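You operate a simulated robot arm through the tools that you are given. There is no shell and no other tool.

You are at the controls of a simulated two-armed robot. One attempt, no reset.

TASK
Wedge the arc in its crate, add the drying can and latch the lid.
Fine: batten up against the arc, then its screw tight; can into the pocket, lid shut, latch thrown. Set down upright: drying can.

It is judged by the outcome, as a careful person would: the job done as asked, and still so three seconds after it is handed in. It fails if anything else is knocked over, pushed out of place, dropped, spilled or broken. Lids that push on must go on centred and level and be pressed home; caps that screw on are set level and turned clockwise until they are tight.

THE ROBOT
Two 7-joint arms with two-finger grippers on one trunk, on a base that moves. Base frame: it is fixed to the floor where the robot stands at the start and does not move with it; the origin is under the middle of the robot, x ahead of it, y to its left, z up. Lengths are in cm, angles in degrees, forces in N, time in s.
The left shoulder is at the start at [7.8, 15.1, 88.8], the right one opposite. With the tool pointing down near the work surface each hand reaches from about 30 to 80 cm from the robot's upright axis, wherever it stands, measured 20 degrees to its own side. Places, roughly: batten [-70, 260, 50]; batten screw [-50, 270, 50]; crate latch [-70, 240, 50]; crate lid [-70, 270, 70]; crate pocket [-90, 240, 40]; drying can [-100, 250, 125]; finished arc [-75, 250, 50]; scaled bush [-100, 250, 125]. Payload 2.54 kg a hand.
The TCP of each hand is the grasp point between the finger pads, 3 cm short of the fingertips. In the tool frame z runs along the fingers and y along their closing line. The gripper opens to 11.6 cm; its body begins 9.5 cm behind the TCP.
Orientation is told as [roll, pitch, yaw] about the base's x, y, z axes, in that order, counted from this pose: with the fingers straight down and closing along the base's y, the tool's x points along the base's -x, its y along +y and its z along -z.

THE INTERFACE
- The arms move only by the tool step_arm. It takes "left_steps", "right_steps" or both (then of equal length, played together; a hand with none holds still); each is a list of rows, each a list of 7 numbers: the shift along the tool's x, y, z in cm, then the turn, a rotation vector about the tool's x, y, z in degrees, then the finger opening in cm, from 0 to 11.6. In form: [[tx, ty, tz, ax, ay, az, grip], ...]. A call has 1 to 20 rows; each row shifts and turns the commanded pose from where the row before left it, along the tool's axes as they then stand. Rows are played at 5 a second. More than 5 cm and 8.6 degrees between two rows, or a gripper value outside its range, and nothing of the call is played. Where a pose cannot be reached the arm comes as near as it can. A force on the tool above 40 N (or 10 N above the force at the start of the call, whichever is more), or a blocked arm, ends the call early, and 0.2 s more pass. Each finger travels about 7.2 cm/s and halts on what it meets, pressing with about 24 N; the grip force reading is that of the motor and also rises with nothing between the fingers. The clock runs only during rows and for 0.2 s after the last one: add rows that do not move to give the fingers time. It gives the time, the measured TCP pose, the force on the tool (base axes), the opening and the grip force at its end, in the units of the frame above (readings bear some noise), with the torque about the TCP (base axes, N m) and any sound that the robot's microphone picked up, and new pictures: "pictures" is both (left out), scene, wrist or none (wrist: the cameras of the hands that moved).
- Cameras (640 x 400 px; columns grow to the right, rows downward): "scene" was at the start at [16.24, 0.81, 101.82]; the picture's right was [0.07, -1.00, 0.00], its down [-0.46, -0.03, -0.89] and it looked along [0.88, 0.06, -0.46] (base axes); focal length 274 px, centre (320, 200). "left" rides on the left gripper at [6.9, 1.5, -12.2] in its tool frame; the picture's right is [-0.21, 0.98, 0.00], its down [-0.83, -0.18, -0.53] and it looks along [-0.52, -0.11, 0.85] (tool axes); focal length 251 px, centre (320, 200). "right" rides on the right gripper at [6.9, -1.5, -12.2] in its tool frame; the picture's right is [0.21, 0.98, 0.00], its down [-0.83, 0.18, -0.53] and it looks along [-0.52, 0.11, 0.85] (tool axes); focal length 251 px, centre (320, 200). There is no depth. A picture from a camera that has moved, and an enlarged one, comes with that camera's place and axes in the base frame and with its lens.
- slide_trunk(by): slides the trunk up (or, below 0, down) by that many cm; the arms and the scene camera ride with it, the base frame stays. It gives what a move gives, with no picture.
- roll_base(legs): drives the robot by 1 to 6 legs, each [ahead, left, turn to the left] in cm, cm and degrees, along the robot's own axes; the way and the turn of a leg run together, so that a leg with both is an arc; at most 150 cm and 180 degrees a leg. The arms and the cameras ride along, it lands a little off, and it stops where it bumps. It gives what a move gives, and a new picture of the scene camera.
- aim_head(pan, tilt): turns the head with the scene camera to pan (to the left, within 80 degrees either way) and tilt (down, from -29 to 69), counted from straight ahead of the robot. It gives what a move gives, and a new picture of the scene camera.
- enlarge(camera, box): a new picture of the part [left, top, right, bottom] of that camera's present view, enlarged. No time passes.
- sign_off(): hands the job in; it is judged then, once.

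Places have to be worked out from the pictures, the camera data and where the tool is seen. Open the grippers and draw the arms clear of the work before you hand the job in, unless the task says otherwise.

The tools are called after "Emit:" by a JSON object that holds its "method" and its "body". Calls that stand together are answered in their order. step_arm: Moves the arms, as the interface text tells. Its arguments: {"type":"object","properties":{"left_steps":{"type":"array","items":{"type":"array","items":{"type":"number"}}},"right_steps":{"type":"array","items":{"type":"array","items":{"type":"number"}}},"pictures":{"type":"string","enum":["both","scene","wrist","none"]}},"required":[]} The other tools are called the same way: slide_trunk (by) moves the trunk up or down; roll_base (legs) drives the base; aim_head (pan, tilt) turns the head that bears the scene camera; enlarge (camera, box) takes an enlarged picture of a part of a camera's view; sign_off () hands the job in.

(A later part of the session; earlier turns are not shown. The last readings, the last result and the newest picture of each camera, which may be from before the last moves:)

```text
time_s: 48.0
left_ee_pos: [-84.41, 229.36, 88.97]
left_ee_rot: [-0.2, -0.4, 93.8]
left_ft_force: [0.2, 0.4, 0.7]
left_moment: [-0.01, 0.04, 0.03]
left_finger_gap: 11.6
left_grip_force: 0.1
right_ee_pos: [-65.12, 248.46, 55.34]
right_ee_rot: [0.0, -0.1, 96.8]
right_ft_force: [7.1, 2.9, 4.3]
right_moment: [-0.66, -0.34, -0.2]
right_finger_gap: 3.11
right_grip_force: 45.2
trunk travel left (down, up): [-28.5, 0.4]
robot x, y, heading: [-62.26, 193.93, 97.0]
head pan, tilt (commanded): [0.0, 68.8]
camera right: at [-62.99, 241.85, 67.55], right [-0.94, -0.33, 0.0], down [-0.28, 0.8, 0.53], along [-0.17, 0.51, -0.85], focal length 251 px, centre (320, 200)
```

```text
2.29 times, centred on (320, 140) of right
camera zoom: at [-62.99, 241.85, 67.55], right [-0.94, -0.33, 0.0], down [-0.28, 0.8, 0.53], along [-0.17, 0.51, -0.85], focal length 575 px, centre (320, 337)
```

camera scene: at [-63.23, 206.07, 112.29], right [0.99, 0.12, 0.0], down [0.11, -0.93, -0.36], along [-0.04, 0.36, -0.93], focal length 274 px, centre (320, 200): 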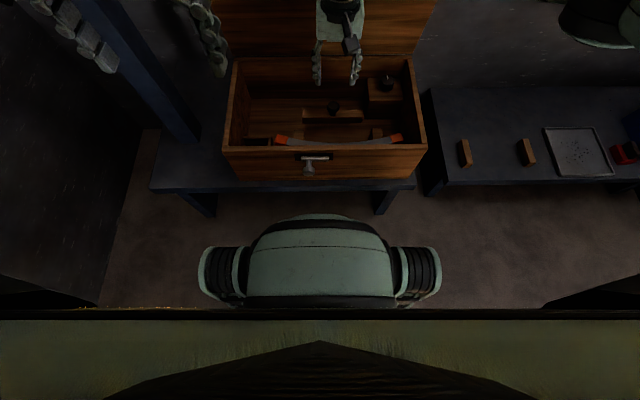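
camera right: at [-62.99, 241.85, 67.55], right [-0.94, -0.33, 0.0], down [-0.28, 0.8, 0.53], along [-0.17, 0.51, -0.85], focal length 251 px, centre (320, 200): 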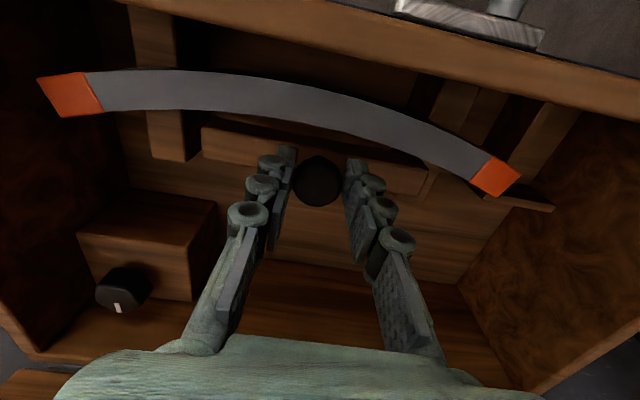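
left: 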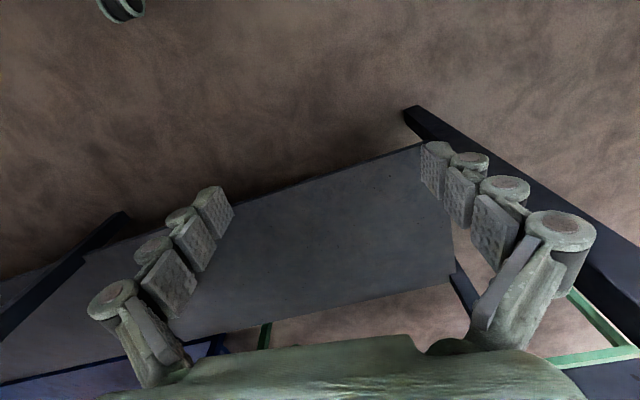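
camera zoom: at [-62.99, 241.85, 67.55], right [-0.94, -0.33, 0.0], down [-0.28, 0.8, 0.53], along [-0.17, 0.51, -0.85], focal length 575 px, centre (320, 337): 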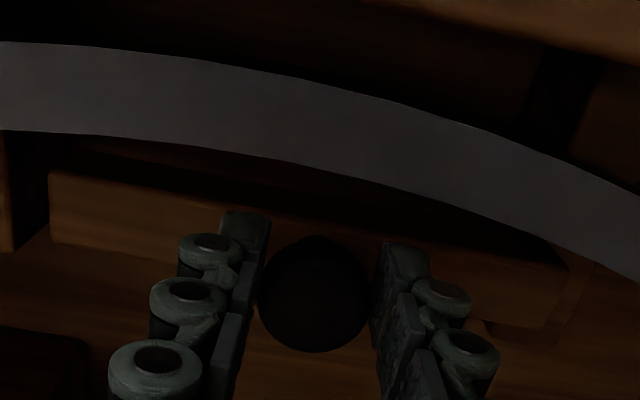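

Still a gap of roughly 0.5–1 cm between the batten and the arc. I advance in 0.15 cm steps with a small sideways correction.

Emit:
{"method": "step_arm", "body": {"right_steps": [[0.15, -0.05, 0, 0, 0, 0, 1.5], [0.15, 0, 0, 0, 0, 0, 1.5], [0.15, 0, 0, 0, 0, 0, 1.5], [0, 0, 0, 0, 0, 0, 1.5]], "pictures": "wrist"}}

Emit:
{"method": "enlarge", "body": {"camera": "right", "box": [180, 60, 460, 220]}}

```text
time_s: 49.0
left_ee_pos: [-84.38, 229.42, 89.09]
left_ee_rot: [-0.1, -0.4, 93.9]
left_ft_force: [-0.9, 0.0, -0.6]
left_moment: [-0.01, -0.01, -0.02]
left_finger_gap: 11.61
left_grip_force: 0.0
right_ee_pos: [-65.07, 248.09, 55.38]
right_ee_rot: [-0.2, -0.1, 96.9]
right_ft_force: [5.8, 4.4, 1.5]
right_moment: [0.9, -0.02, -0.09]
right_finger_gap: 3.1
right_grip_force: 44.7
trunk travel left (down, up): [-28.5, 0.4]
robot x, y, heading: [-62.06, 193.26, 96.8]
head pan, tilt (commanded): [0.0, 68.8]
camera right: at [-62.89, 241.35, 67.54], right [-0.94, -0.33, 0.0], down [-0.28, 0.8, 0.53], along [-0.18, 0.51, -0.84], focal length 251 px, centre (320, 200)
```

right: 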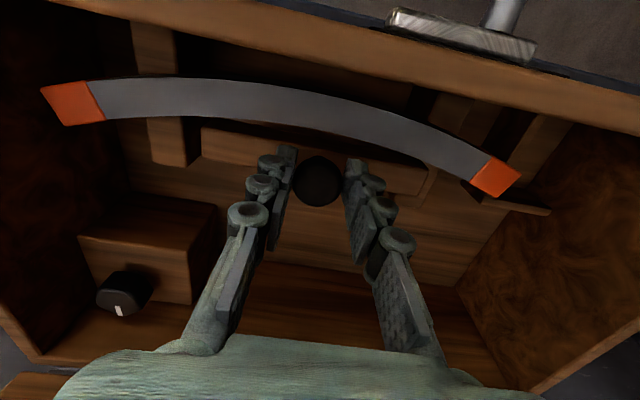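

```text
2.29 times, centred on (320, 140) of right
camera zoom: at [-62.89, 241.35, 67.54], right [-0.94, -0.33, 0.0], down [-0.28, 0.8, 0.53], along [-0.18, 0.51, -0.84], focal length 575 px, centre (320, 337)
```

zoom: 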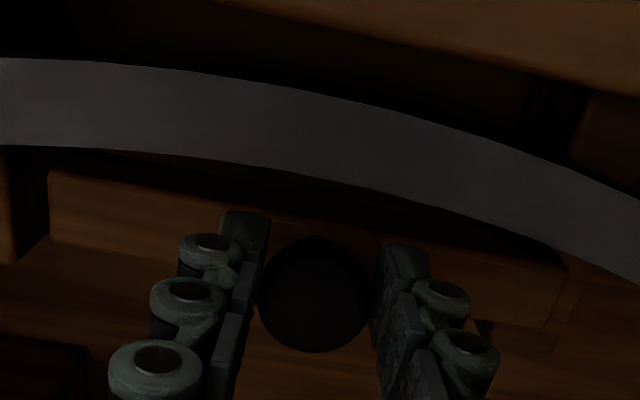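

The gap shrank as expected; the right end (low x) is close to touching. I continue with 0.1 cm steps.

Emit:
{"method": "step_arm", "body": {"right_steps": [[0.1, 0, 0, 0, 0, 0, 1.5], [0.1, 0, 0, 0, 0, 0, 1.5], [0.1, 0, 0, 0, 0, 0, 1.5], [0, 0, 0, 0, 0, 0, 1.5]], "pictures": "wrist"}}

Emit:
{"method": "enlarge", "body": {"camera": "right", "box": [180, 60, 460, 220]}}

```text
time_s: 50.0
left_ee_pos: [-84.49, 229.43, 89.03]
left_ee_rot: [-0.2, -0.4, 93.7]
left_ft_force: [0.2, 0.6, 1.1]
left_moment: [0.02, -0.01, -0.02]
left_finger_gap: 11.58
left_grip_force: 0.0
right_ee_pos: [-65.03, 247.71, 55.4]
right_ee_rot: [-0.1, 0.2, 96.8]
right_ft_force: [3.9, 4.4, -2.8]
right_moment: [0.8, -0.07, 0.03]
right_finger_gap: 3.13
right_grip_force: 44.7
trunk travel left (down, up): [-28.5, 0.4]
robot x, y, heading: [-62.25, 193.51, 97.0]
head pan, tilt (commanded): [0.0, 68.8]
camera right: at [-62.85, 241.02, 67.56], right [-0.94, -0.33, 0.0], down [-0.28, 0.8, 0.53], along [-0.17, 0.5, -0.85], focal length 251 px, centre (320, 200)
```

right: 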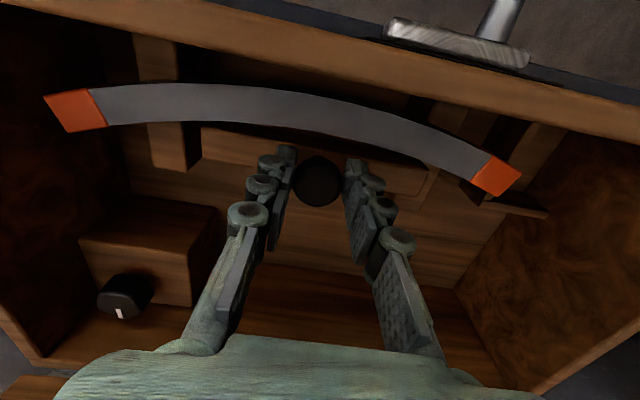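

```text
2.29 times, centred on (320, 140) of right
camera zoom: at [-62.85, 241.02, 67.56], right [-0.94, -0.33, 0.0], down [-0.28, 0.8, 0.53], along [-0.17, 0.5, -0.85], focal length 575 px, centre (320, 337)
```

zoom: 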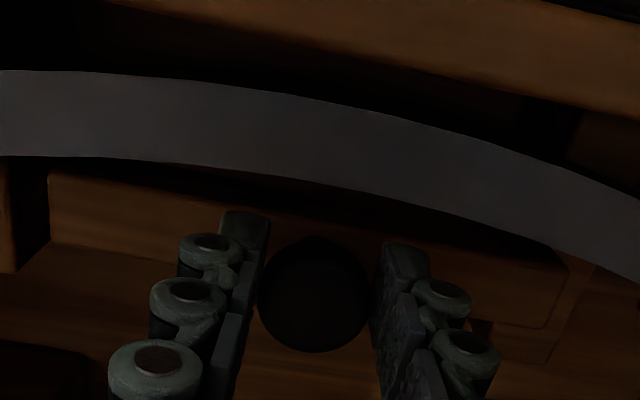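

Gap nearly closed. I check both batten ends closely against the arc before any further push.

Emit:
{"method": "enlarge", "body": {"camera": "right", "box": [180, 90, 260, 170]}}

Emit:
{"method": "enlarge", "body": {"camera": "right", "box": [390, 130, 530, 220]}}

Emit:
{"method": "enlarge", "body": {"camera": "scene", "box": [260, 110, 420, 180]}}

```text
5.00 times, centred on (220, 130) of right
camera zoom: at [-62.85, 241.02, 67.56], right [-0.94, -0.33, 0.0], down [-0.28, 0.8, 0.53], along [-0.17, 0.5, -0.85], focal length 1257 px, centre (820, 550)
```

zoom: 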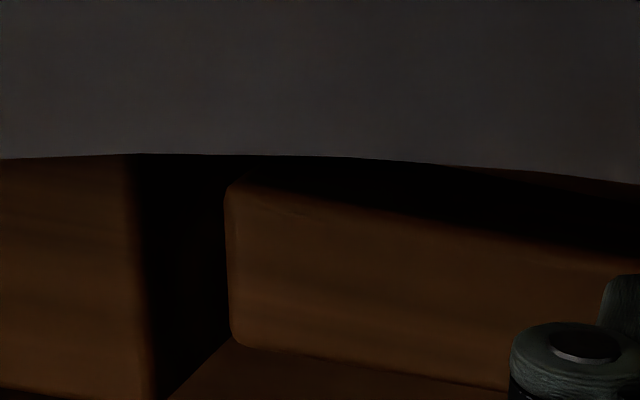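

```text
4.44 times, centred on (460, 175) of right
camera zoom: at [-62.85, 241.02, 67.56], right [-0.94, -0.33, 0.0], down [-0.28, 0.8, 0.53], along [-0.17, 0.5, -0.85], focal length 1118 px, centre (-302, 311)
```

zoom: 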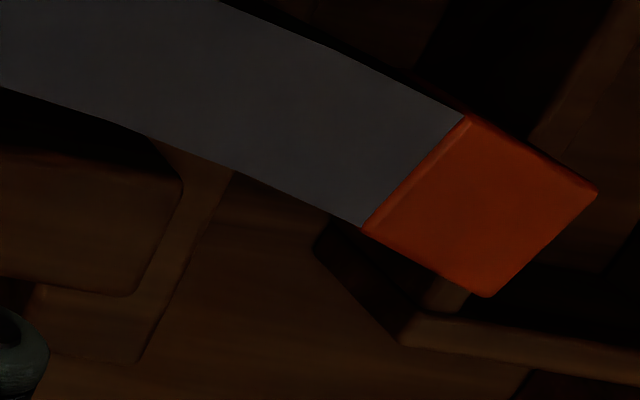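

```text
4.00 times, centred on (340, 145) of scene
camera zoom: at [-63.22, 206.09, 112.28], right [0.99, 0.12, 0.0], down [0.11, -0.93, -0.36], along [-0.04, 0.36, -0.93], focal length 1096 px, centre (240, 420)
```

zoom: 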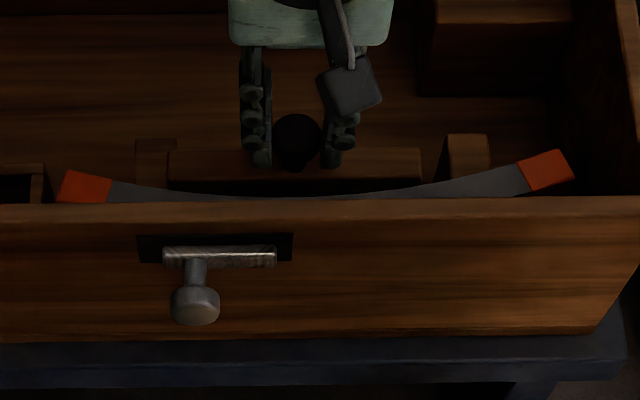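

The batten's low-x end seems to touch the arc already (that end of the arc has shifted slightly). I look closely at what holds the arc at the front before going on.

Emit:
{"method": "enlarge", "body": {"camera": "right", "box": [100, 20, 240, 180]}}

Emit:
{"method": "enlarge", "body": {"camera": "right", "box": [380, 60, 580, 220]}}

Emit:
{"method": "enlarge", "body": {"camera": "left", "box": [0, 0, 640, 400]}}

```text
2.50 times, centred on (170, 100) of right
camera zoom: at [-62.85, 241.02, 67.56], right [-0.94, -0.33, 0.0], down [-0.28, 0.8, 0.53], along [-0.17, 0.5, -0.85], focal length 629 px, centre (695, 450)
```

zoom: 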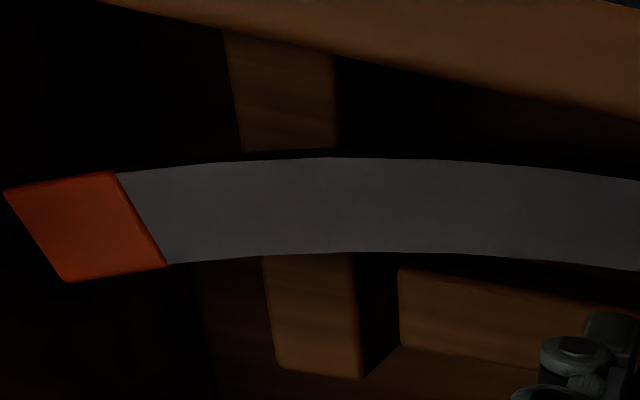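

```text
2.50 times, centred on (480, 140) of right
camera zoom: at [-62.85, 241.02, 67.56], right [-0.94, -0.33, 0.0], down [-0.28, 0.8, 0.53], along [-0.17, 0.5, -0.85], focal length 629 px, centre (-80, 350)
```

zoom: 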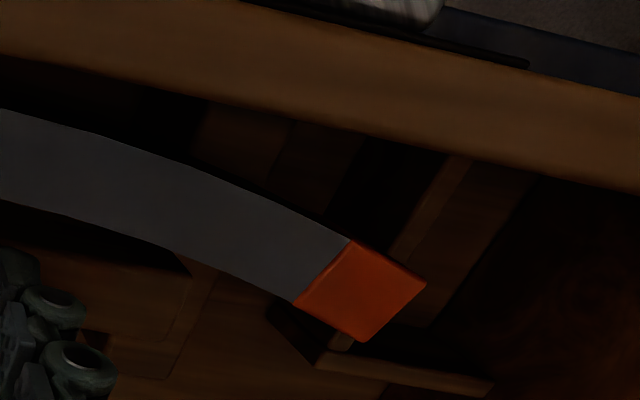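

```text
1.00 times, centred on (320, 200) of left (not enlarged: the box is as wide or as high as the picture)
camera zoom: at [-85.49, 222.3, 101.27], right [-0.99, 0.15, 0.0], down [0.12, 0.83, 0.54], along [0.08, 0.53, -0.84], focal length 251 px, centre (320, 200)
```

zoom: 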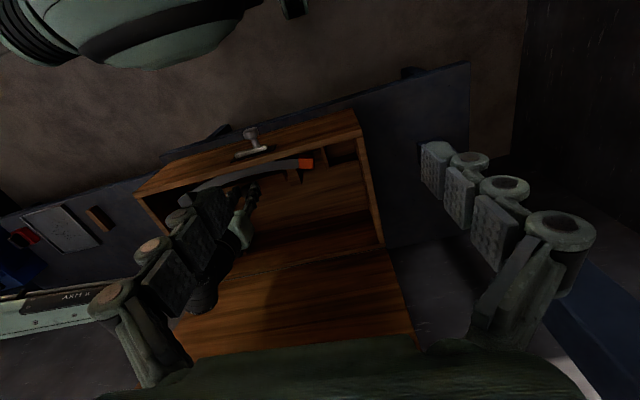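

Accounting for the batten standing ~0.9 cm higher than the arc, both batten ends now appear to touch the arc. I press a last 0.15 cm to confirm contact by force.

Emit:
{"method": "step_arm", "body": {"right_steps": [[0.08, 0, 0, 0, 0, 0, 1.5], [0.07, 0, 0, 0, 0, 0, 1.5], [0, 0, 0, 0, 0, 0, 1.5]], "pictures": "wrist"}}

Emit:
{"method": "enlarge", "body": {"camera": "right", "box": [180, 90, 260, 170]}}

Emit:
{"method": "enlarge", "body": {"camera": "right", "box": [390, 130, 530, 220]}}

```text
time_s: 50.8
left_ee_pos: [-84.38, 229.38, 89.05]
left_ee_rot: [-0.2, -0.6, 93.8]
left_ft_force: [-0.8, 0.1, -0.4]
left_moment: [0.01, -0.04, 0.01]
left_finger_gap: 11.61
left_grip_force: 0.0
right_ee_pos: [-65.0, 247.59, 55.43]
right_ee_rot: [0.0, 0.1, 96.8]
right_ft_force: [5.8, 4.8, 1.3]
right_moment: [-0.44, -0.24, -0.12]
right_finger_gap: 3.11
right_grip_force: 45.1
trunk travel left (down, up): [-28.5, 0.4]
robot x, y, heading: [-62.64, 193.57, 96.9]
head pan, tilt (commanded): [0.0, 68.8]
camera right: at [-62.83, 240.85, 67.56], right [-0.94, -0.33, 0.0], down [-0.28, 0.8, 0.53], along [-0.17, 0.5, -0.85], focal length 251 px, centre (320, 200)
```

right: 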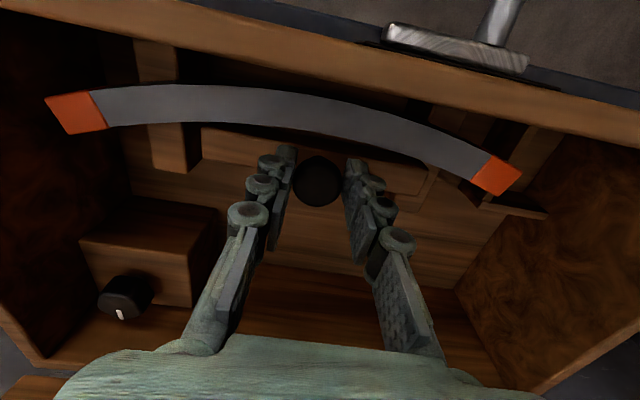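

```text
5.00 times, centred on (220, 130) of right
camera zoom: at [-62.83, 240.85, 67.56], right [-0.94, -0.33, 0.0], down [-0.28, 0.8, 0.53], along [-0.17, 0.5, -0.85], focal length 1257 px, centre (820, 550)
```

zoom: 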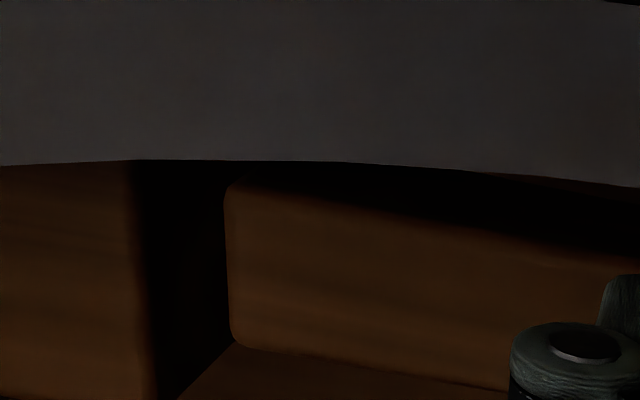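

```text
4.44 times, centred on (460, 175) of right
camera zoom: at [-62.83, 240.85, 67.56], right [-0.94, -0.33, 0.0], down [-0.28, 0.8, 0.53], along [-0.17, 0.5, -0.85], focal length 1118 px, centre (-302, 311)
```

zoom: 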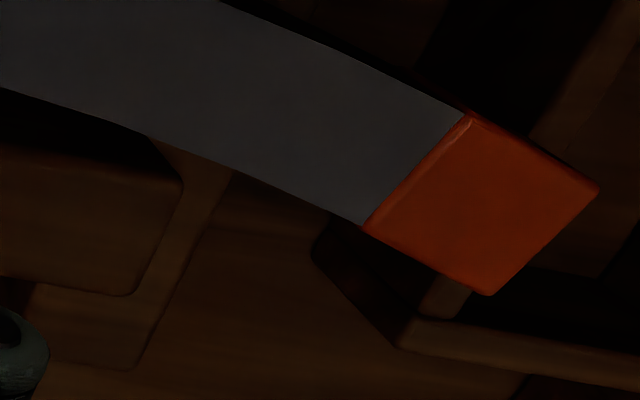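

The low-x end moves with the batten (contact), the other end is still closing by about 1 px per 0.1 cm. I go on in tiny steps until both ends move together.

Emit:
{"method": "step_arm", "body": {"right_steps": [[0.08, 0, 0, 0, 0, 0, 1.5], [0.08, 0, 0, 0, 0, 0, 1.5], [0, 0, 0, 0, 0, 0, 1.5]], "pictures": "none"}}

Emit:
{"method": "enlarge", "body": {"camera": "right", "box": [180, 90, 260, 170]}}

Emit:
{"method": "enlarge", "body": {"camera": "right", "box": [390, 130, 530, 220]}}

```text
time_s: 51.6
left_ee_pos: [-84.35, 229.46, 89.12]
left_ee_rot: [-0.3, -0.5, 93.8]
left_ft_force: [-0.6, -0.1, 0.0]
left_moment: [-0.01, -0.02, 0.0]
left_finger_gap: 11.61
left_grip_force: 0.0
right_ee_pos: [-65.09, 247.25, 55.35]
right_ee_rot: [-0.1, 0.0, 96.8]
right_ft_force: [7.0, 5.6, 2.0]
right_moment: [-0.42, -0.28, -0.18]
right_finger_gap: 3.1
right_grip_force: 45.7
trunk travel left (down, up): [-28.5, 0.4]
robot x, y, heading: [-62.15, 193.52, 96.9]
head pan, tilt (commanded): [0.0, 68.8]
```

```text
5.00 times, centred on (220, 130) of right
camera zoom: at [-62.81, 240.68, 67.55], right [-0.94, -0.33, 0.0], down [-0.28, 0.8, 0.53], along [-0.17, 0.5, -0.85], focal length 1257 px, centre (820, 550)
```

zoom: 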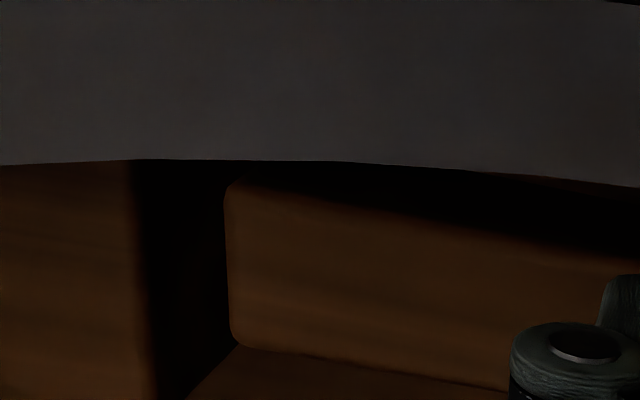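

```text
4.44 times, centred on (460, 175) of right
camera zoom: at [-62.81, 240.68, 67.55], right [-0.94, -0.33, 0.0], down [-0.28, 0.8, 0.53], along [-0.17, 0.5, -0.85], focal length 1118 px, centre (-302, 311)
```

zoom: 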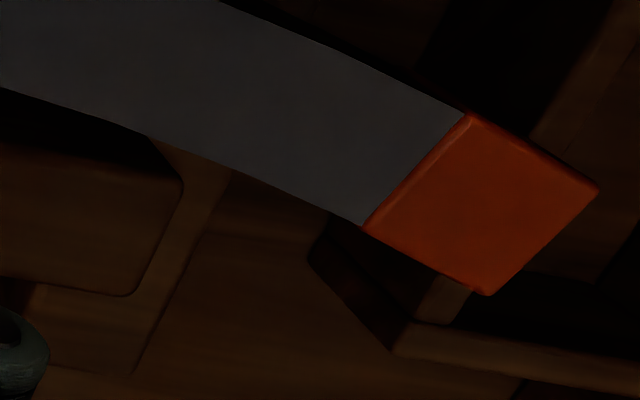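

Both ends now move with the batten, so it bears on the arc at both ends. I press just 0.15 cm more to see whether the force climbs (arc firmly seated) or stays.

Emit:
{"method": "step_arm", "body": {"right_steps": [[0.08, -0.05, 0, 0, 0, 0, 1.5], [0.07, 0, 0, 0, 0, 0, 1.5], [0, 0, 0, 0, 0, 0, 1.5]], "pictures": "wrist"}}

Emit:
{"method": "enlarge", "body": {"camera": "right", "box": [180, 90, 260, 170]}}

Emit:
{"method": "enlarge", "body": {"camera": "right", "box": [20, 20, 240, 180]}}

```text
time_s: 52.4
left_ee_pos: [-84.43, 229.25, 89.14]
left_ee_rot: [-0.2, -0.5, 93.8]
left_ft_force: [0.5, 0.8, -0.2]
left_moment: [0.0, 0.0, -0.01]
left_finger_gap: 11.61
left_grip_force: 0.0
right_ee_pos: [-65.0, 247.25, 55.51]
right_ee_rot: [-0.1, 0.1, 96.8]
right_ft_force: [7.7, 5.2, 5.7]
right_moment: [-0.28, -0.33, -0.12]
right_finger_gap: 3.13
right_grip_force: 45.0
trunk travel left (down, up): [-28.5, 0.4]
robot x, y, heading: [-62.08, 193.75, 97.1]
head pan, tilt (commanded): [0.0, 68.8]
camera right: at [-62.79, 240.6, 67.54], right [-0.94, -0.33, 0.0], down [-0.28, 0.8, 0.53], along [-0.17, 0.5, -0.85], focal length 251 px, centre (320, 200)
```

right: 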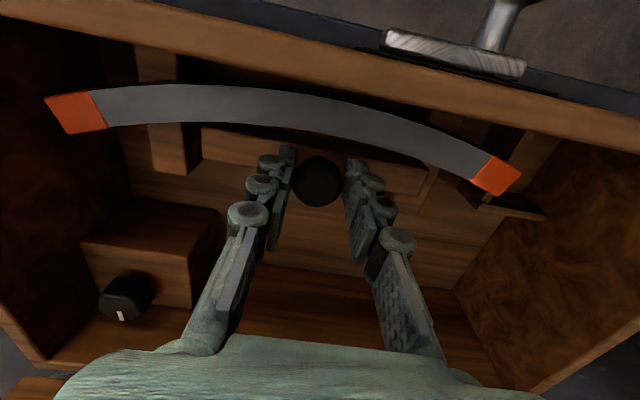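

```text
5.00 times, centred on (220, 130) of right
camera zoom: at [-62.79, 240.6, 67.54], right [-0.94, -0.33, 0.0], down [-0.28, 0.8, 0.53], along [-0.17, 0.5, -0.85], focal length 1257 px, centre (820, 550)
```

zoom: 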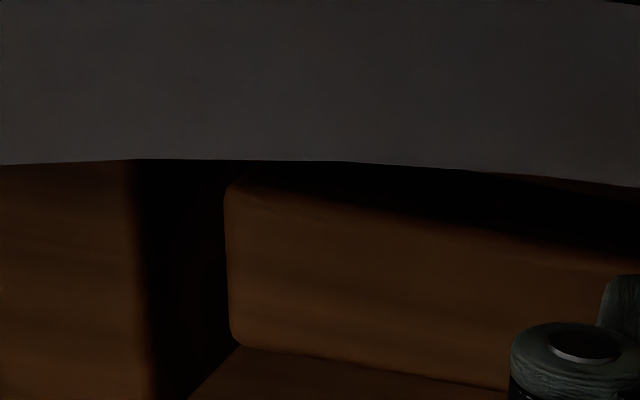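

```text
2.50 times, centred on (130, 100) of right
camera zoom: at [-62.79, 240.6, 67.54], right [-0.94, -0.33, 0.0], down [-0.28, 0.8, 0.53], along [-0.17, 0.5, -0.85], focal length 629 px, centre (795, 450)
```

zoom: 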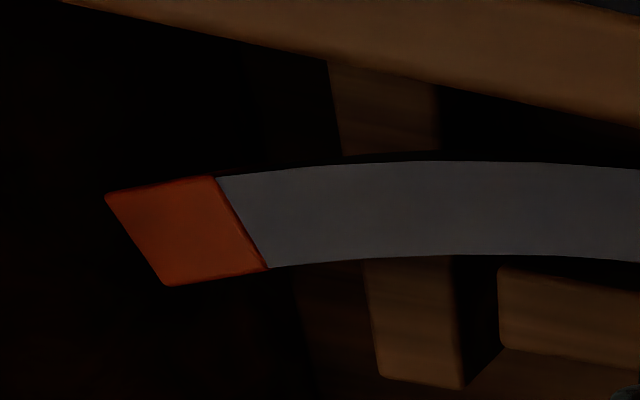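

The arc and batten stay flush at both ends under ~5 N. The batten is against the arc; I release the knob and rise straight up.

Emit:
{"method": "step_arm", "body": {"right_steps": [[0, -0.05, 0, 0, 0, 0, 2.8], [0, 0, 0, 0, 0, 0, 4], [0, 0, 0, 0, 0, 0, 5.5], [0, 0, 0, 0, 0, 0, 5.5], [0, 0, -2, 0, 0, 0, 5.5], [0, 0, -4, 0, 0, 0, 5.5], [0, 0, -4, 0, 0, 0, 5.5], [0, 0, 0, 0, 0, 0, 5.5]], "pictures": "both"}}

Emit:
{"method": "enlarge", "body": {"camera": "right", "box": [140, 0, 460, 200]}}

```text
time_s: 54.2
left_ee_pos: [-84.35, 229.44, 89.11]
left_ee_rot: [-0.3, -0.5, 93.6]
left_ft_force: [0.0, -0.3, -0.4]
left_moment: [0.02, -0.02, 0.01]
left_finger_gap: 11.59
left_grip_force: 0.1
right_ee_pos: [-65.05, 247.07, 65.49]
right_ee_rot: [-0.1, 0.0, 96.7]
right_ft_force: [0.4, 0.5, 0.2]
right_moment: [0.0, 0.0, -0.01]
right_finger_gap: 5.49
right_grip_force: 0.0
trunk travel left (down, up): [-28.5, 0.4]
robot x, y, heading: [-61.86, 193.55, 97.1]
head pan, tilt (commanded): [0.0, 68.8]
camera scene: at [-63.23, 206.07, 112.29], right [0.99, 0.12, 0.0], down [0.11, -0.93, -0.36], along [-0.04, 0.36, -0.93], focal length 274 px, centre (320, 200)
camera right: at [-62.82, 240.45, 77.65], right [-0.94, -0.33, 0.0], down [-0.28, 0.8, 0.53], along [-0.17, 0.5, -0.85], focal length 251 px, centre (320, 200)
```

scene: 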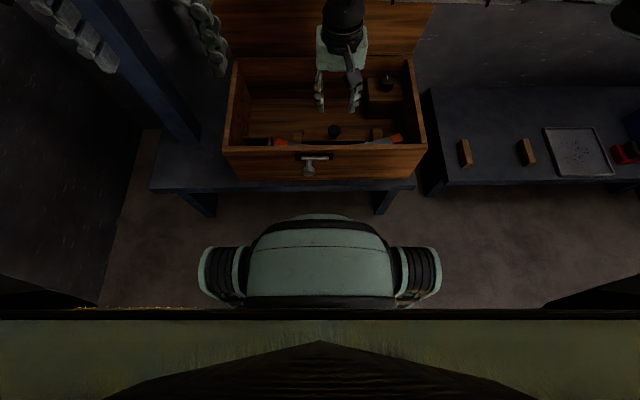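
right: 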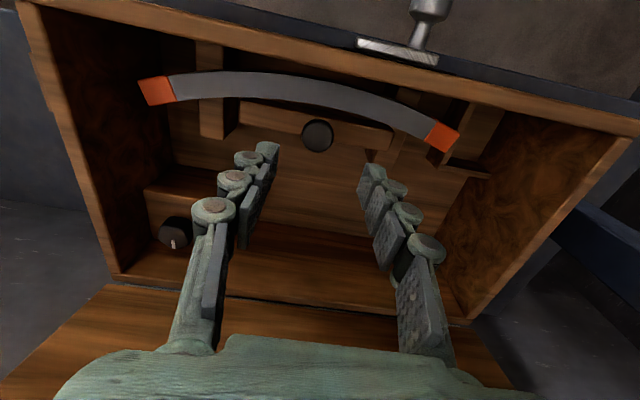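

```text
2.00 times, centred on (300, 100) of right
camera zoom: at [-62.82, 240.45, 77.65], right [-0.94, -0.33, 0.0], down [-0.28, 0.8, 0.53], along [-0.17, 0.5, -0.85], focal length 503 px, centre (360, 400)
```

zoom: 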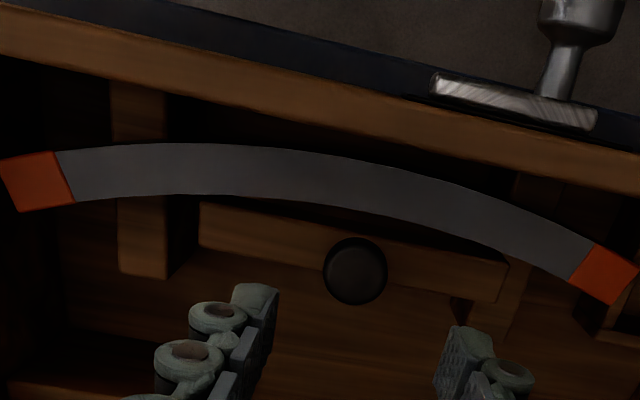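

The batten stays against the arc after release. Next I move the right hand toward the screw knob, stopping a little short to refine its place with the wrist camera.

Emit:
{"method": "step_arm", "body": {"right_steps": [[-2.4, -3, -0.5, 0, 0, 0, 6.5], [-2.4, -3, -0.5, 0, 0, 0, 6.5], [-2.4, -3, -0.5, 0, 0, 0, 6.5], [-2.4, -3, 0, 0, 0, 0, 6.5], [-2.4, -2.8, 0, 0, 0, 0, 6.5], [0, 0, 0, 0, 0, 0, 6.5]], "pictures": "both"}}

Emit:
{"method": "enlarge", "body": {"camera": "right", "box": [220, 60, 420, 200]}}

Emit:
{"method": "enlarge", "body": {"camera": "scene", "box": [300, 30, 460, 150]}}

```text
time_s: 55.6
left_ee_pos: [-84.42, 229.28, 89.15]
left_ee_rot: [-0.2, -0.5, 93.8]
left_ft_force: [1.1, -0.8, 0.3]
left_moment: [0.02, 0.01, -0.01]
left_finger_gap: 11.61
left_grip_force: 0.0
right_ee_pos: [-51.6, 260.71, 66.68]
right_ee_rot: [-0.1, 0.0, 96.9]
right_ft_force: [-0.7, -0.8, -0.6]
right_moment: [-0.03, -0.02, 0.02]
right_finger_gap: 6.52
right_grip_force: 0.0
trunk travel left (down, up): [-28.5, 0.4]
robot x, y, heading: [-62.3, 193.59, 97.0]
head pan, tilt (commanded): [0.0, 68.8]
camera scene: at [-63.24, 206.06, 112.29], right [0.99, 0.12, 0.0], down [0.11, -0.93, -0.36], along [-0.04, 0.36, -0.93], focal length 274 px, centre (320, 200)
camera right: at [-49.38, 254.09, 78.84], right [-0.94, -0.33, 0.0], down [-0.28, 0.8, 0.53], along [-0.18, 0.5, -0.85], focal length 251 px, centre (320, 200)
```

scene: 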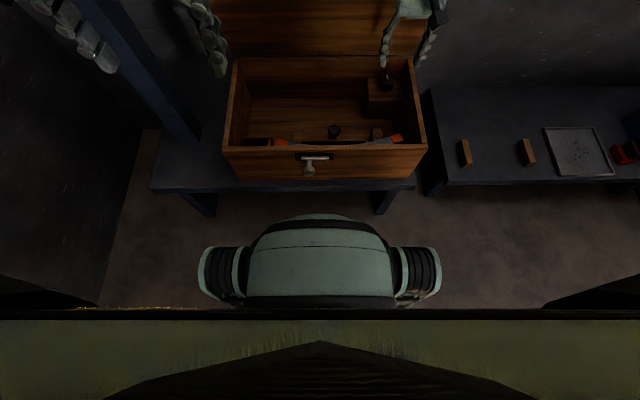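
right: 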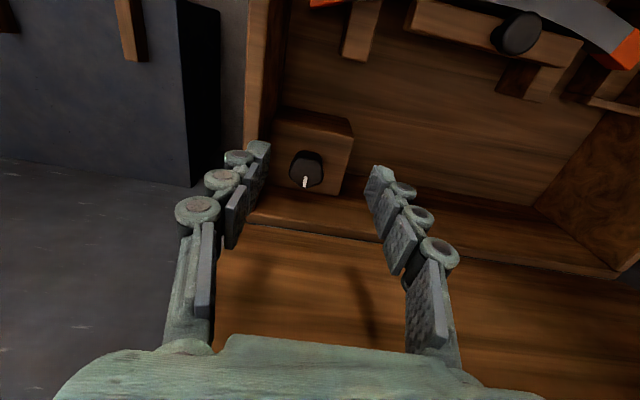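

```text
2.86 times, centred on (320, 130) of right
camera zoom: at [-49.38, 254.09, 78.84], right [-0.94, -0.33, 0.0], down [-0.28, 0.8, 0.53], along [-0.18, 0.5, -0.85], focal length 718 px, centre (320, 400)
```

zoom: 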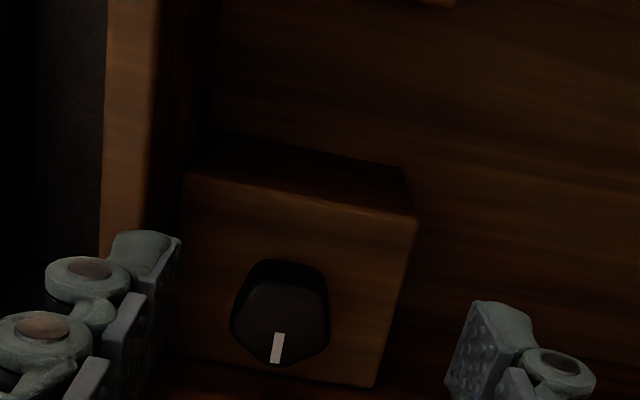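

```text
3.33 times, centred on (380, 90) of scene
camera zoom: at [-63.24, 206.06, 112.29], right [0.99, 0.12, 0.0], down [0.11, -0.93, -0.36], along [-0.04, 0.36, -0.93], focal length 914 px, centre (120, 567)
```

zoom: 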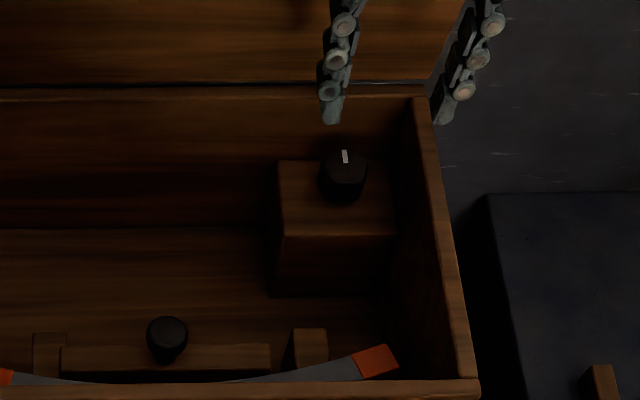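

Refined: screw-knob top centre ≈ (-52.0, 265.8, 54.1), block top z≈50.6, knob about 3.9 cm across, pointer toward the back. I centre over it and pre-rotate the hand counter-clockwise by 56° to gain clockwise stroke.

Emit:
{"method": "step_arm", "body": {"right_steps": [[-2.6, -0.1, 0, 0, 0, 0, 6], [-2.5, -0.1, 0, 0, 0, 0, 6], [0, 0, 0, 0, 0, -8, 6], [0, 0, 0, 0, 0, -8, 6], [0, 0, 0, 0, 0, -8, 6], [0, 0, 0, 0, 0, -8, 6], [0, 0, 0, 0, 0, -8, 6], [0, 0, 0, 0, 0, -8, 6], [0, 0, 0, 0, 0, -8, 6], [0, 0, 0, 0, 0, 0, 6]], "pictures": "both"}}

Emit:
{"method": "enlarge", "body": {"camera": "scene", "box": [300, 0, 460, 120]}}

```text
time_s: 56.1
left_ee_pos: [-84.37, 229.28, 89.2]
left_ee_rot: [-0.2, -0.6, 93.8]
left_ft_force: [0.1, 0.0, -0.3]
left_moment: [-0.03, 0.0, -0.01]
left_finger_gap: 11.63
left_grip_force: 0.1
right_ee_pos: [-51.77, 263.58, 66.74]
right_ee_rot: [-0.1, 1.0, 97.3]
right_ft_force: [2.5, -15.8, 5.5]
right_moment: [2.63, 0.46, 0.28]
right_finger_gap: 6.01
right_grip_force: 0.1
trunk travel left (down, up): [-28.5, 0.4]
robot x, y, heading: [-62.02, 193.46, 97.3]
head pan, tilt (commanded): [0.0, 68.8]
stopped in row 2 (right hand): the force on the tool passed its limit at 77 N (the readings are from after the stop); the commanded pose is now the measured one
camera scene: at [-63.19, 205.9, 112.32], right [0.99, 0.12, 0.0], down [0.11, -0.92, -0.36], along [-0.04, 0.36, -0.93], focal length 274 px, centre (320, 200)
camera right: at [-49.69, 257.0, 79.02], right [-0.94, -0.34, 0.0], down [-0.29, 0.8, 0.52], along [-0.18, 0.49, -0.85], focal length 251 px, centre (320, 200)
```

scene: 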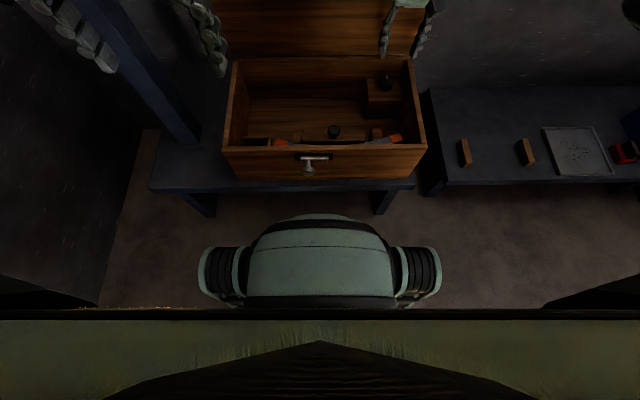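
right: 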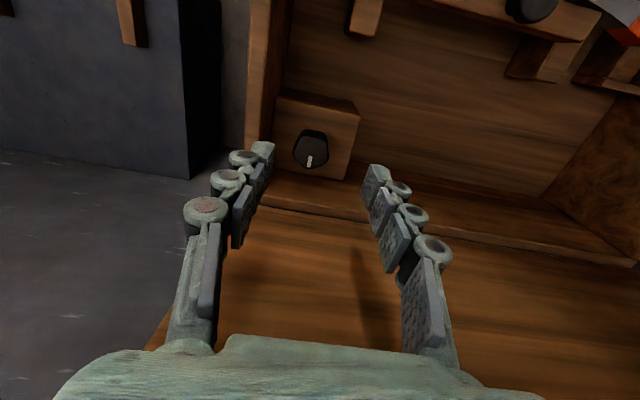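

```text
3.33 times, centred on (380, 60) of scene
camera zoom: at [-63.19, 205.9, 112.32], right [0.99, 0.12, 0.0], down [0.11, -0.92, -0.36], along [-0.04, 0.36, -0.93], focal length 914 px, centre (120, 667)
```

zoom: 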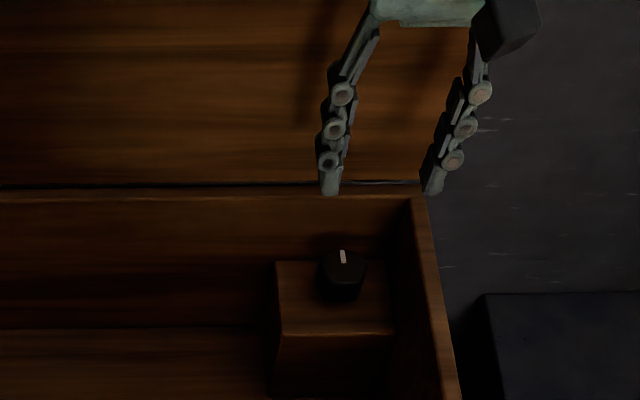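

The hand's flange (about 15 cm above the grip point) touched the open lid, and the motion stopped; nothing seems shifted. I back off and tilt the hand about its closing line by 25°, so its body leans toward me, away from the lid, while the pads stay vertical.

Emit:
{"method": "step_arm", "body": {"right_steps": [[1.5, 0, 0, 0, 0, 0, 6], [1, 0, 0, 0, 0, 0, 6], [0, 0, 0, 0, -8.3, 0, 6], [0, 0, 0, 0, -8.3, 0, 6], [0, 0, 0, 0, -8.3, 0, 6], [0, 0, 0, 0, 0, 0, 6]], "pictures": "both"}}

Emit:
{"method": "enlarge", "body": {"camera": "scene", "box": [200, 0, 460, 190]}}

```text
time_s: 57.5
left_ee_pos: [-84.41, 229.48, 89.16]
left_ee_rot: [-0.3, -0.4, 93.8]
left_ft_force: [0.3, 0.5, 0.4]
left_moment: [0.0, 0.0, -0.02]
left_finger_gap: 11.62
left_grip_force: 0.0
right_ee_pos: [-51.66, 261.35, 66.56]
right_ee_rot: [-0.2, -24.2, 97.2]
right_ft_force: [0.7, 0.0, -0.5]
right_moment: [0.02, 0.0, -0.02]
right_finger_gap: 6.01
right_grip_force: 0.1
trunk travel left (down, up): [-28.5, 0.4]
robot x, y, heading: [-62.01, 193.68, 96.7]
head pan, tilt (commanded): [0.0, 68.8]
camera scene: at [-63.22, 206.07, 112.29], right [0.99, 0.12, 0.0], down [0.11, -0.93, -0.36], along [-0.04, 0.36, -0.93], focal length 274 px, centre (320, 200)
camera right: at [-48.88, 250.21, 74.84], right [-0.94, -0.32, -0.09], down [-0.25, 0.51, 0.82], along [-0.21, 0.8, -0.56], focal length 251 px, centre (320, 200)
```

scene: 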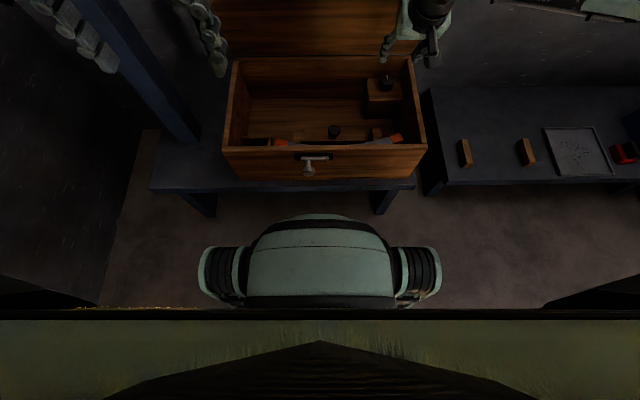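
right: 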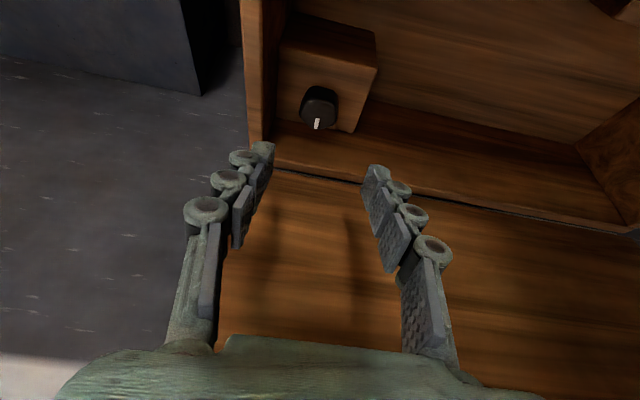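

```text
2.11 times, centred on (330, 95) of scene
camera zoom: at [-63.22, 206.07, 112.29], right [0.99, 0.12, 0.0], down [0.11, -0.93, -0.36], along [-0.04, 0.36, -0.93], focal length 577 px, centre (299, 421)
```

zoom: 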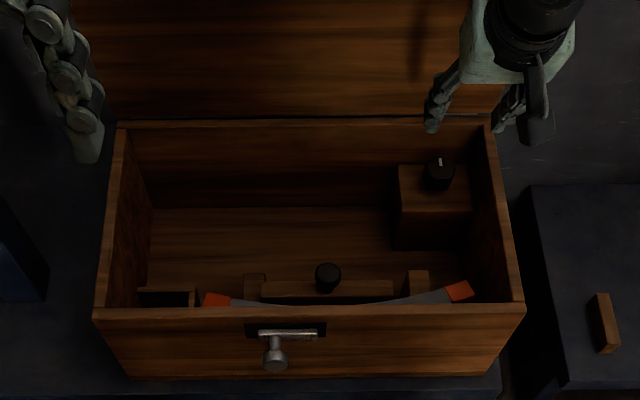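

The hand now leans 24° toward me. I move the grip point over the knob axis at z≈60, turn 48° counter-clockwise about the vertical, and check.

Emit:
{"method": "step_arm", "body": {"right_steps": [[-0.46, -0.07, 2.6, 0, 0, 0, 6], [-0.46, -0.07, 2.6, 0, 0, 0, 6], [-0.46, -0.08, 2.6, 0, 0, 0, 6], [0, 0, 0, -3.3, 0, -7.3, 6], [0, 0, 0, -3.3, 0, -7.3, 6], [0, 0, 0, -3.3, 0, -7.3, 6], [0, 0, 0, -3.3, 0, -7.3, 6], [0, 0, 0, -3.3, 0, -7.3, 6], [0, 0, 0, -3.3, 0, -7.3, 6], [0, 0, 0, 0, 0, 0, 6]], "pictures": "both"}}

Emit:
{"method": "enlarge", "body": {"camera": "scene", "box": [300, 0, 460, 120]}}

```text
time_s: 59.7
left_ee_pos: [-84.32, 229.48, 89.09]
left_ee_rot: [-0.4, -0.4, 93.8]
left_ft_force: [0.2, 0.4, 0.0]
left_moment: [0.03, -0.01, 0.0]
left_finger_gap: 11.6
left_grip_force: 0.1
right_ee_pos: [-51.97, 265.56, 60.2]
right_ee_rot: [-0.1, -24.1, 125.2]
right_ft_force: [-0.1, -0.6, 0.0]
right_moment: [-0.02, -0.02, 0.0]
right_finger_gap: 6.0
right_grip_force: 0.0
right hand out of reach, approached as far as the arm can: row 7, 8, 9
trunk travel left (down, up): [-28.5, 0.4]
robot x, y, heading: [-61.69, 193.76, 97.0]
head pan, tilt (commanded): [0.0, 68.8]
camera scene: at [-63.22, 206.07, 112.29], right [0.99, 0.12, 0.0], down [0.11, -0.93, -0.36], along [-0.04, 0.36, -0.93], focal length 274 px, centre (320, 200)
camera right: at [-44.32, 257.21, 68.31], right [-0.68, -0.72, -0.09], down [-0.46, 0.33, 0.82], along [-0.57, 0.6, -0.56], focal length 251 px, centre (320, 200)
```

scene: 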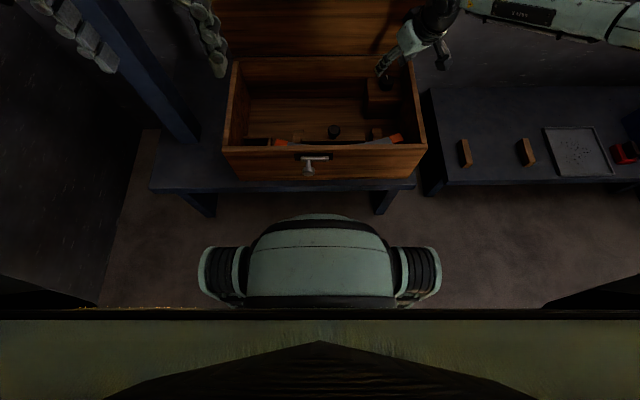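
right: 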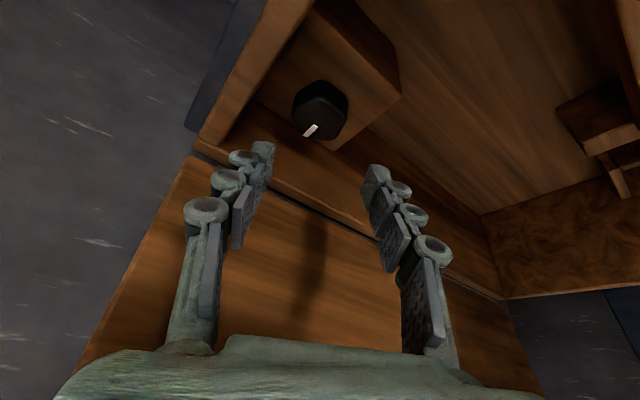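

```text
3.33 times, centred on (380, 60) of scene
camera zoom: at [-63.22, 206.07, 112.29], right [0.99, 0.12, 0.0], down [0.11, -0.93, -0.36], along [-0.04, 0.36, -0.93], focal length 914 px, centre (120, 667)
```

zoom: 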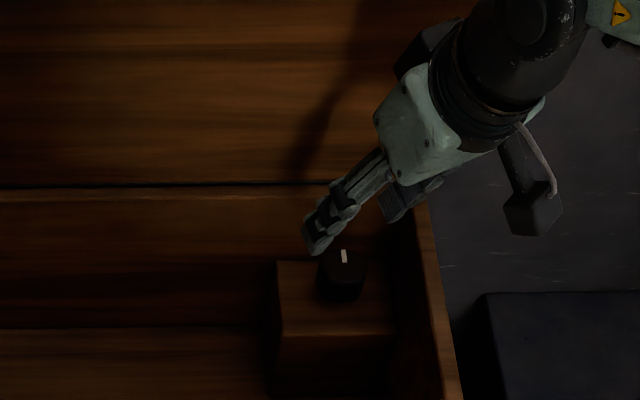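

The counter-clockwise turn reached only 28° (arm limit). I turn back 24° to bring the commanded pose into reach again and read where it stands.

Emit:
{"method": "step_arm", "body": {"right_steps": [[0, 0, 0, 3.3, 0, 7.3, 6], [0, 0, 0, 3.3, 0, 7.3, 6], [0, 0, 0, 3.3, 0, 7.3, 6], [0, 0, 0, 0, 0, 0, 6]], "pictures": "wrist"}}

```text
time_s: 60.7
left_ee_pos: [-84.37, 229.36, 88.99]
left_ee_rot: [-0.3, -0.6, 93.8]
left_ft_force: [1.0, -0.3, -0.4]
left_moment: [0.0, 0.03, -0.01]
left_finger_gap: 11.59
left_grip_force: 0.1
right_ee_pos: [-51.86, 265.53, 60.08]
right_ee_rot: [-0.2, -24.0, 101.2]
right_ft_force: [0.0, -0.6, 0.4]
right_moment: [-0.03, -0.02, 0.01]
right_finger_gap: 6.01
right_grip_force: 0.0
trunk travel left (down, up): [-28.5, 0.4]
robot x, y, heading: [-62.19, 193.43, 96.8]
head pan, tilt (commanded): [0.0, 68.8]
camera right: at [-48.38, 254.83, 68.37], right [-0.92, -0.38, -0.09], down [-0.28, 0.49, 0.82], along [-0.27, 0.78, -0.56], focal length 251 px, centre (320, 200)
```

right: 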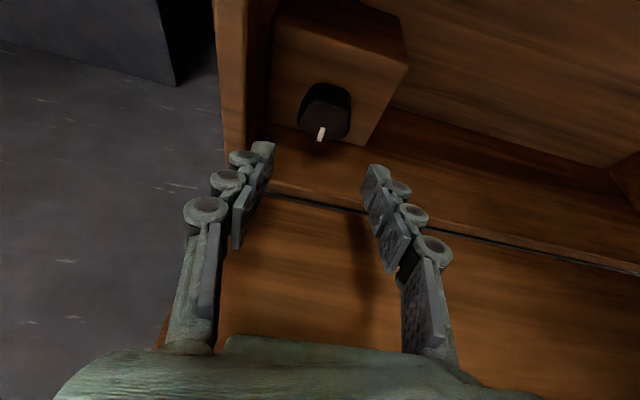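

The commanded pose is back in reach (yaw 101). I test how far it turns clockwise at this height before gripping.

Emit:
{"method": "step_arm", "body": {"right_steps": [[0, 0, 0, 3.3, 0, 7.3, 6], [0, 0, 0, 3.3, 0, 7.3, 6], [0, 0, 0, 3.3, 0, 7.3, 6], [0, 0, 0, 3.3, 0, 7.3, 6], [0, 0, 0, 3.3, 0, 7.3, 6], [0, 0, 0, 3.3, 0, 7.3, 6], [0, 0, 0, 3.3, 0, 7.3, 6], [0, 0, 0, 0, 0, 0, 6]], "pictures": "both"}}

```text
time_s: 62.5
left_ee_pos: [-84.41, 229.49, 89.08]
left_ee_rot: [-0.4, -0.5, 93.8]
left_ft_force: [0.3, 0.4, -0.3]
left_moment: [0.01, 0.0, -0.04]
left_finger_gap: 11.61
left_grip_force: 0.0
right_ee_pos: [-51.96, 265.73, 60.05]
right_ee_rot: [-0.2, -24.3, 45.2]
right_ft_force: [0.4, 0.4, 0.1]
right_moment: [0.0, -0.01, 0.04]
right_finger_gap: 6.01
right_grip_force: 0.0
trunk travel left (down, up): [-28.5, 0.4]
robot x, y, heading: [-62.3, 193.68, 97.0]
head pan, tilt (commanded): [0.0, 68.8]
camera scene: at [-63.21, 206.06, 112.29], right [0.99, 0.12, 0.0], down [0.11, -0.93, -0.36], along [-0.04, 0.36, -0.93], focal length 274 px, centre (320, 200)
camera right: at [-58.99, 256.58, 68.29], right [-0.83, 0.55, -0.09], down [0.25, 0.51, 0.83], along [0.5, 0.66, -0.56], focal length 251 px, centre (320, 200)
```

scene: 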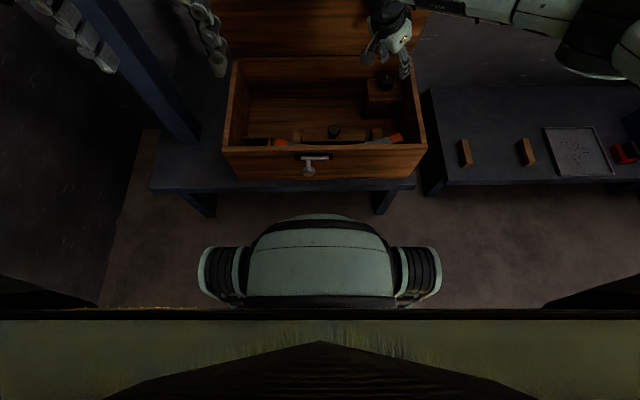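
right: 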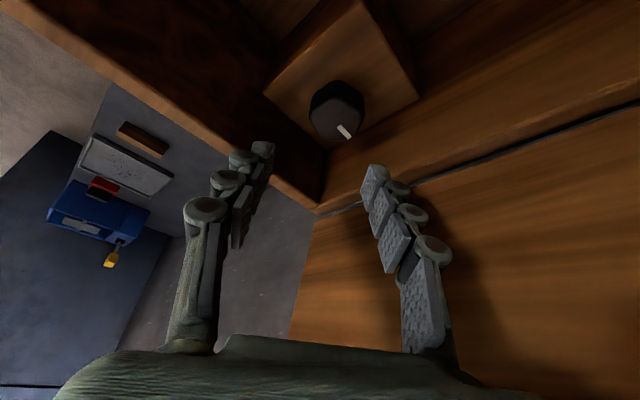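

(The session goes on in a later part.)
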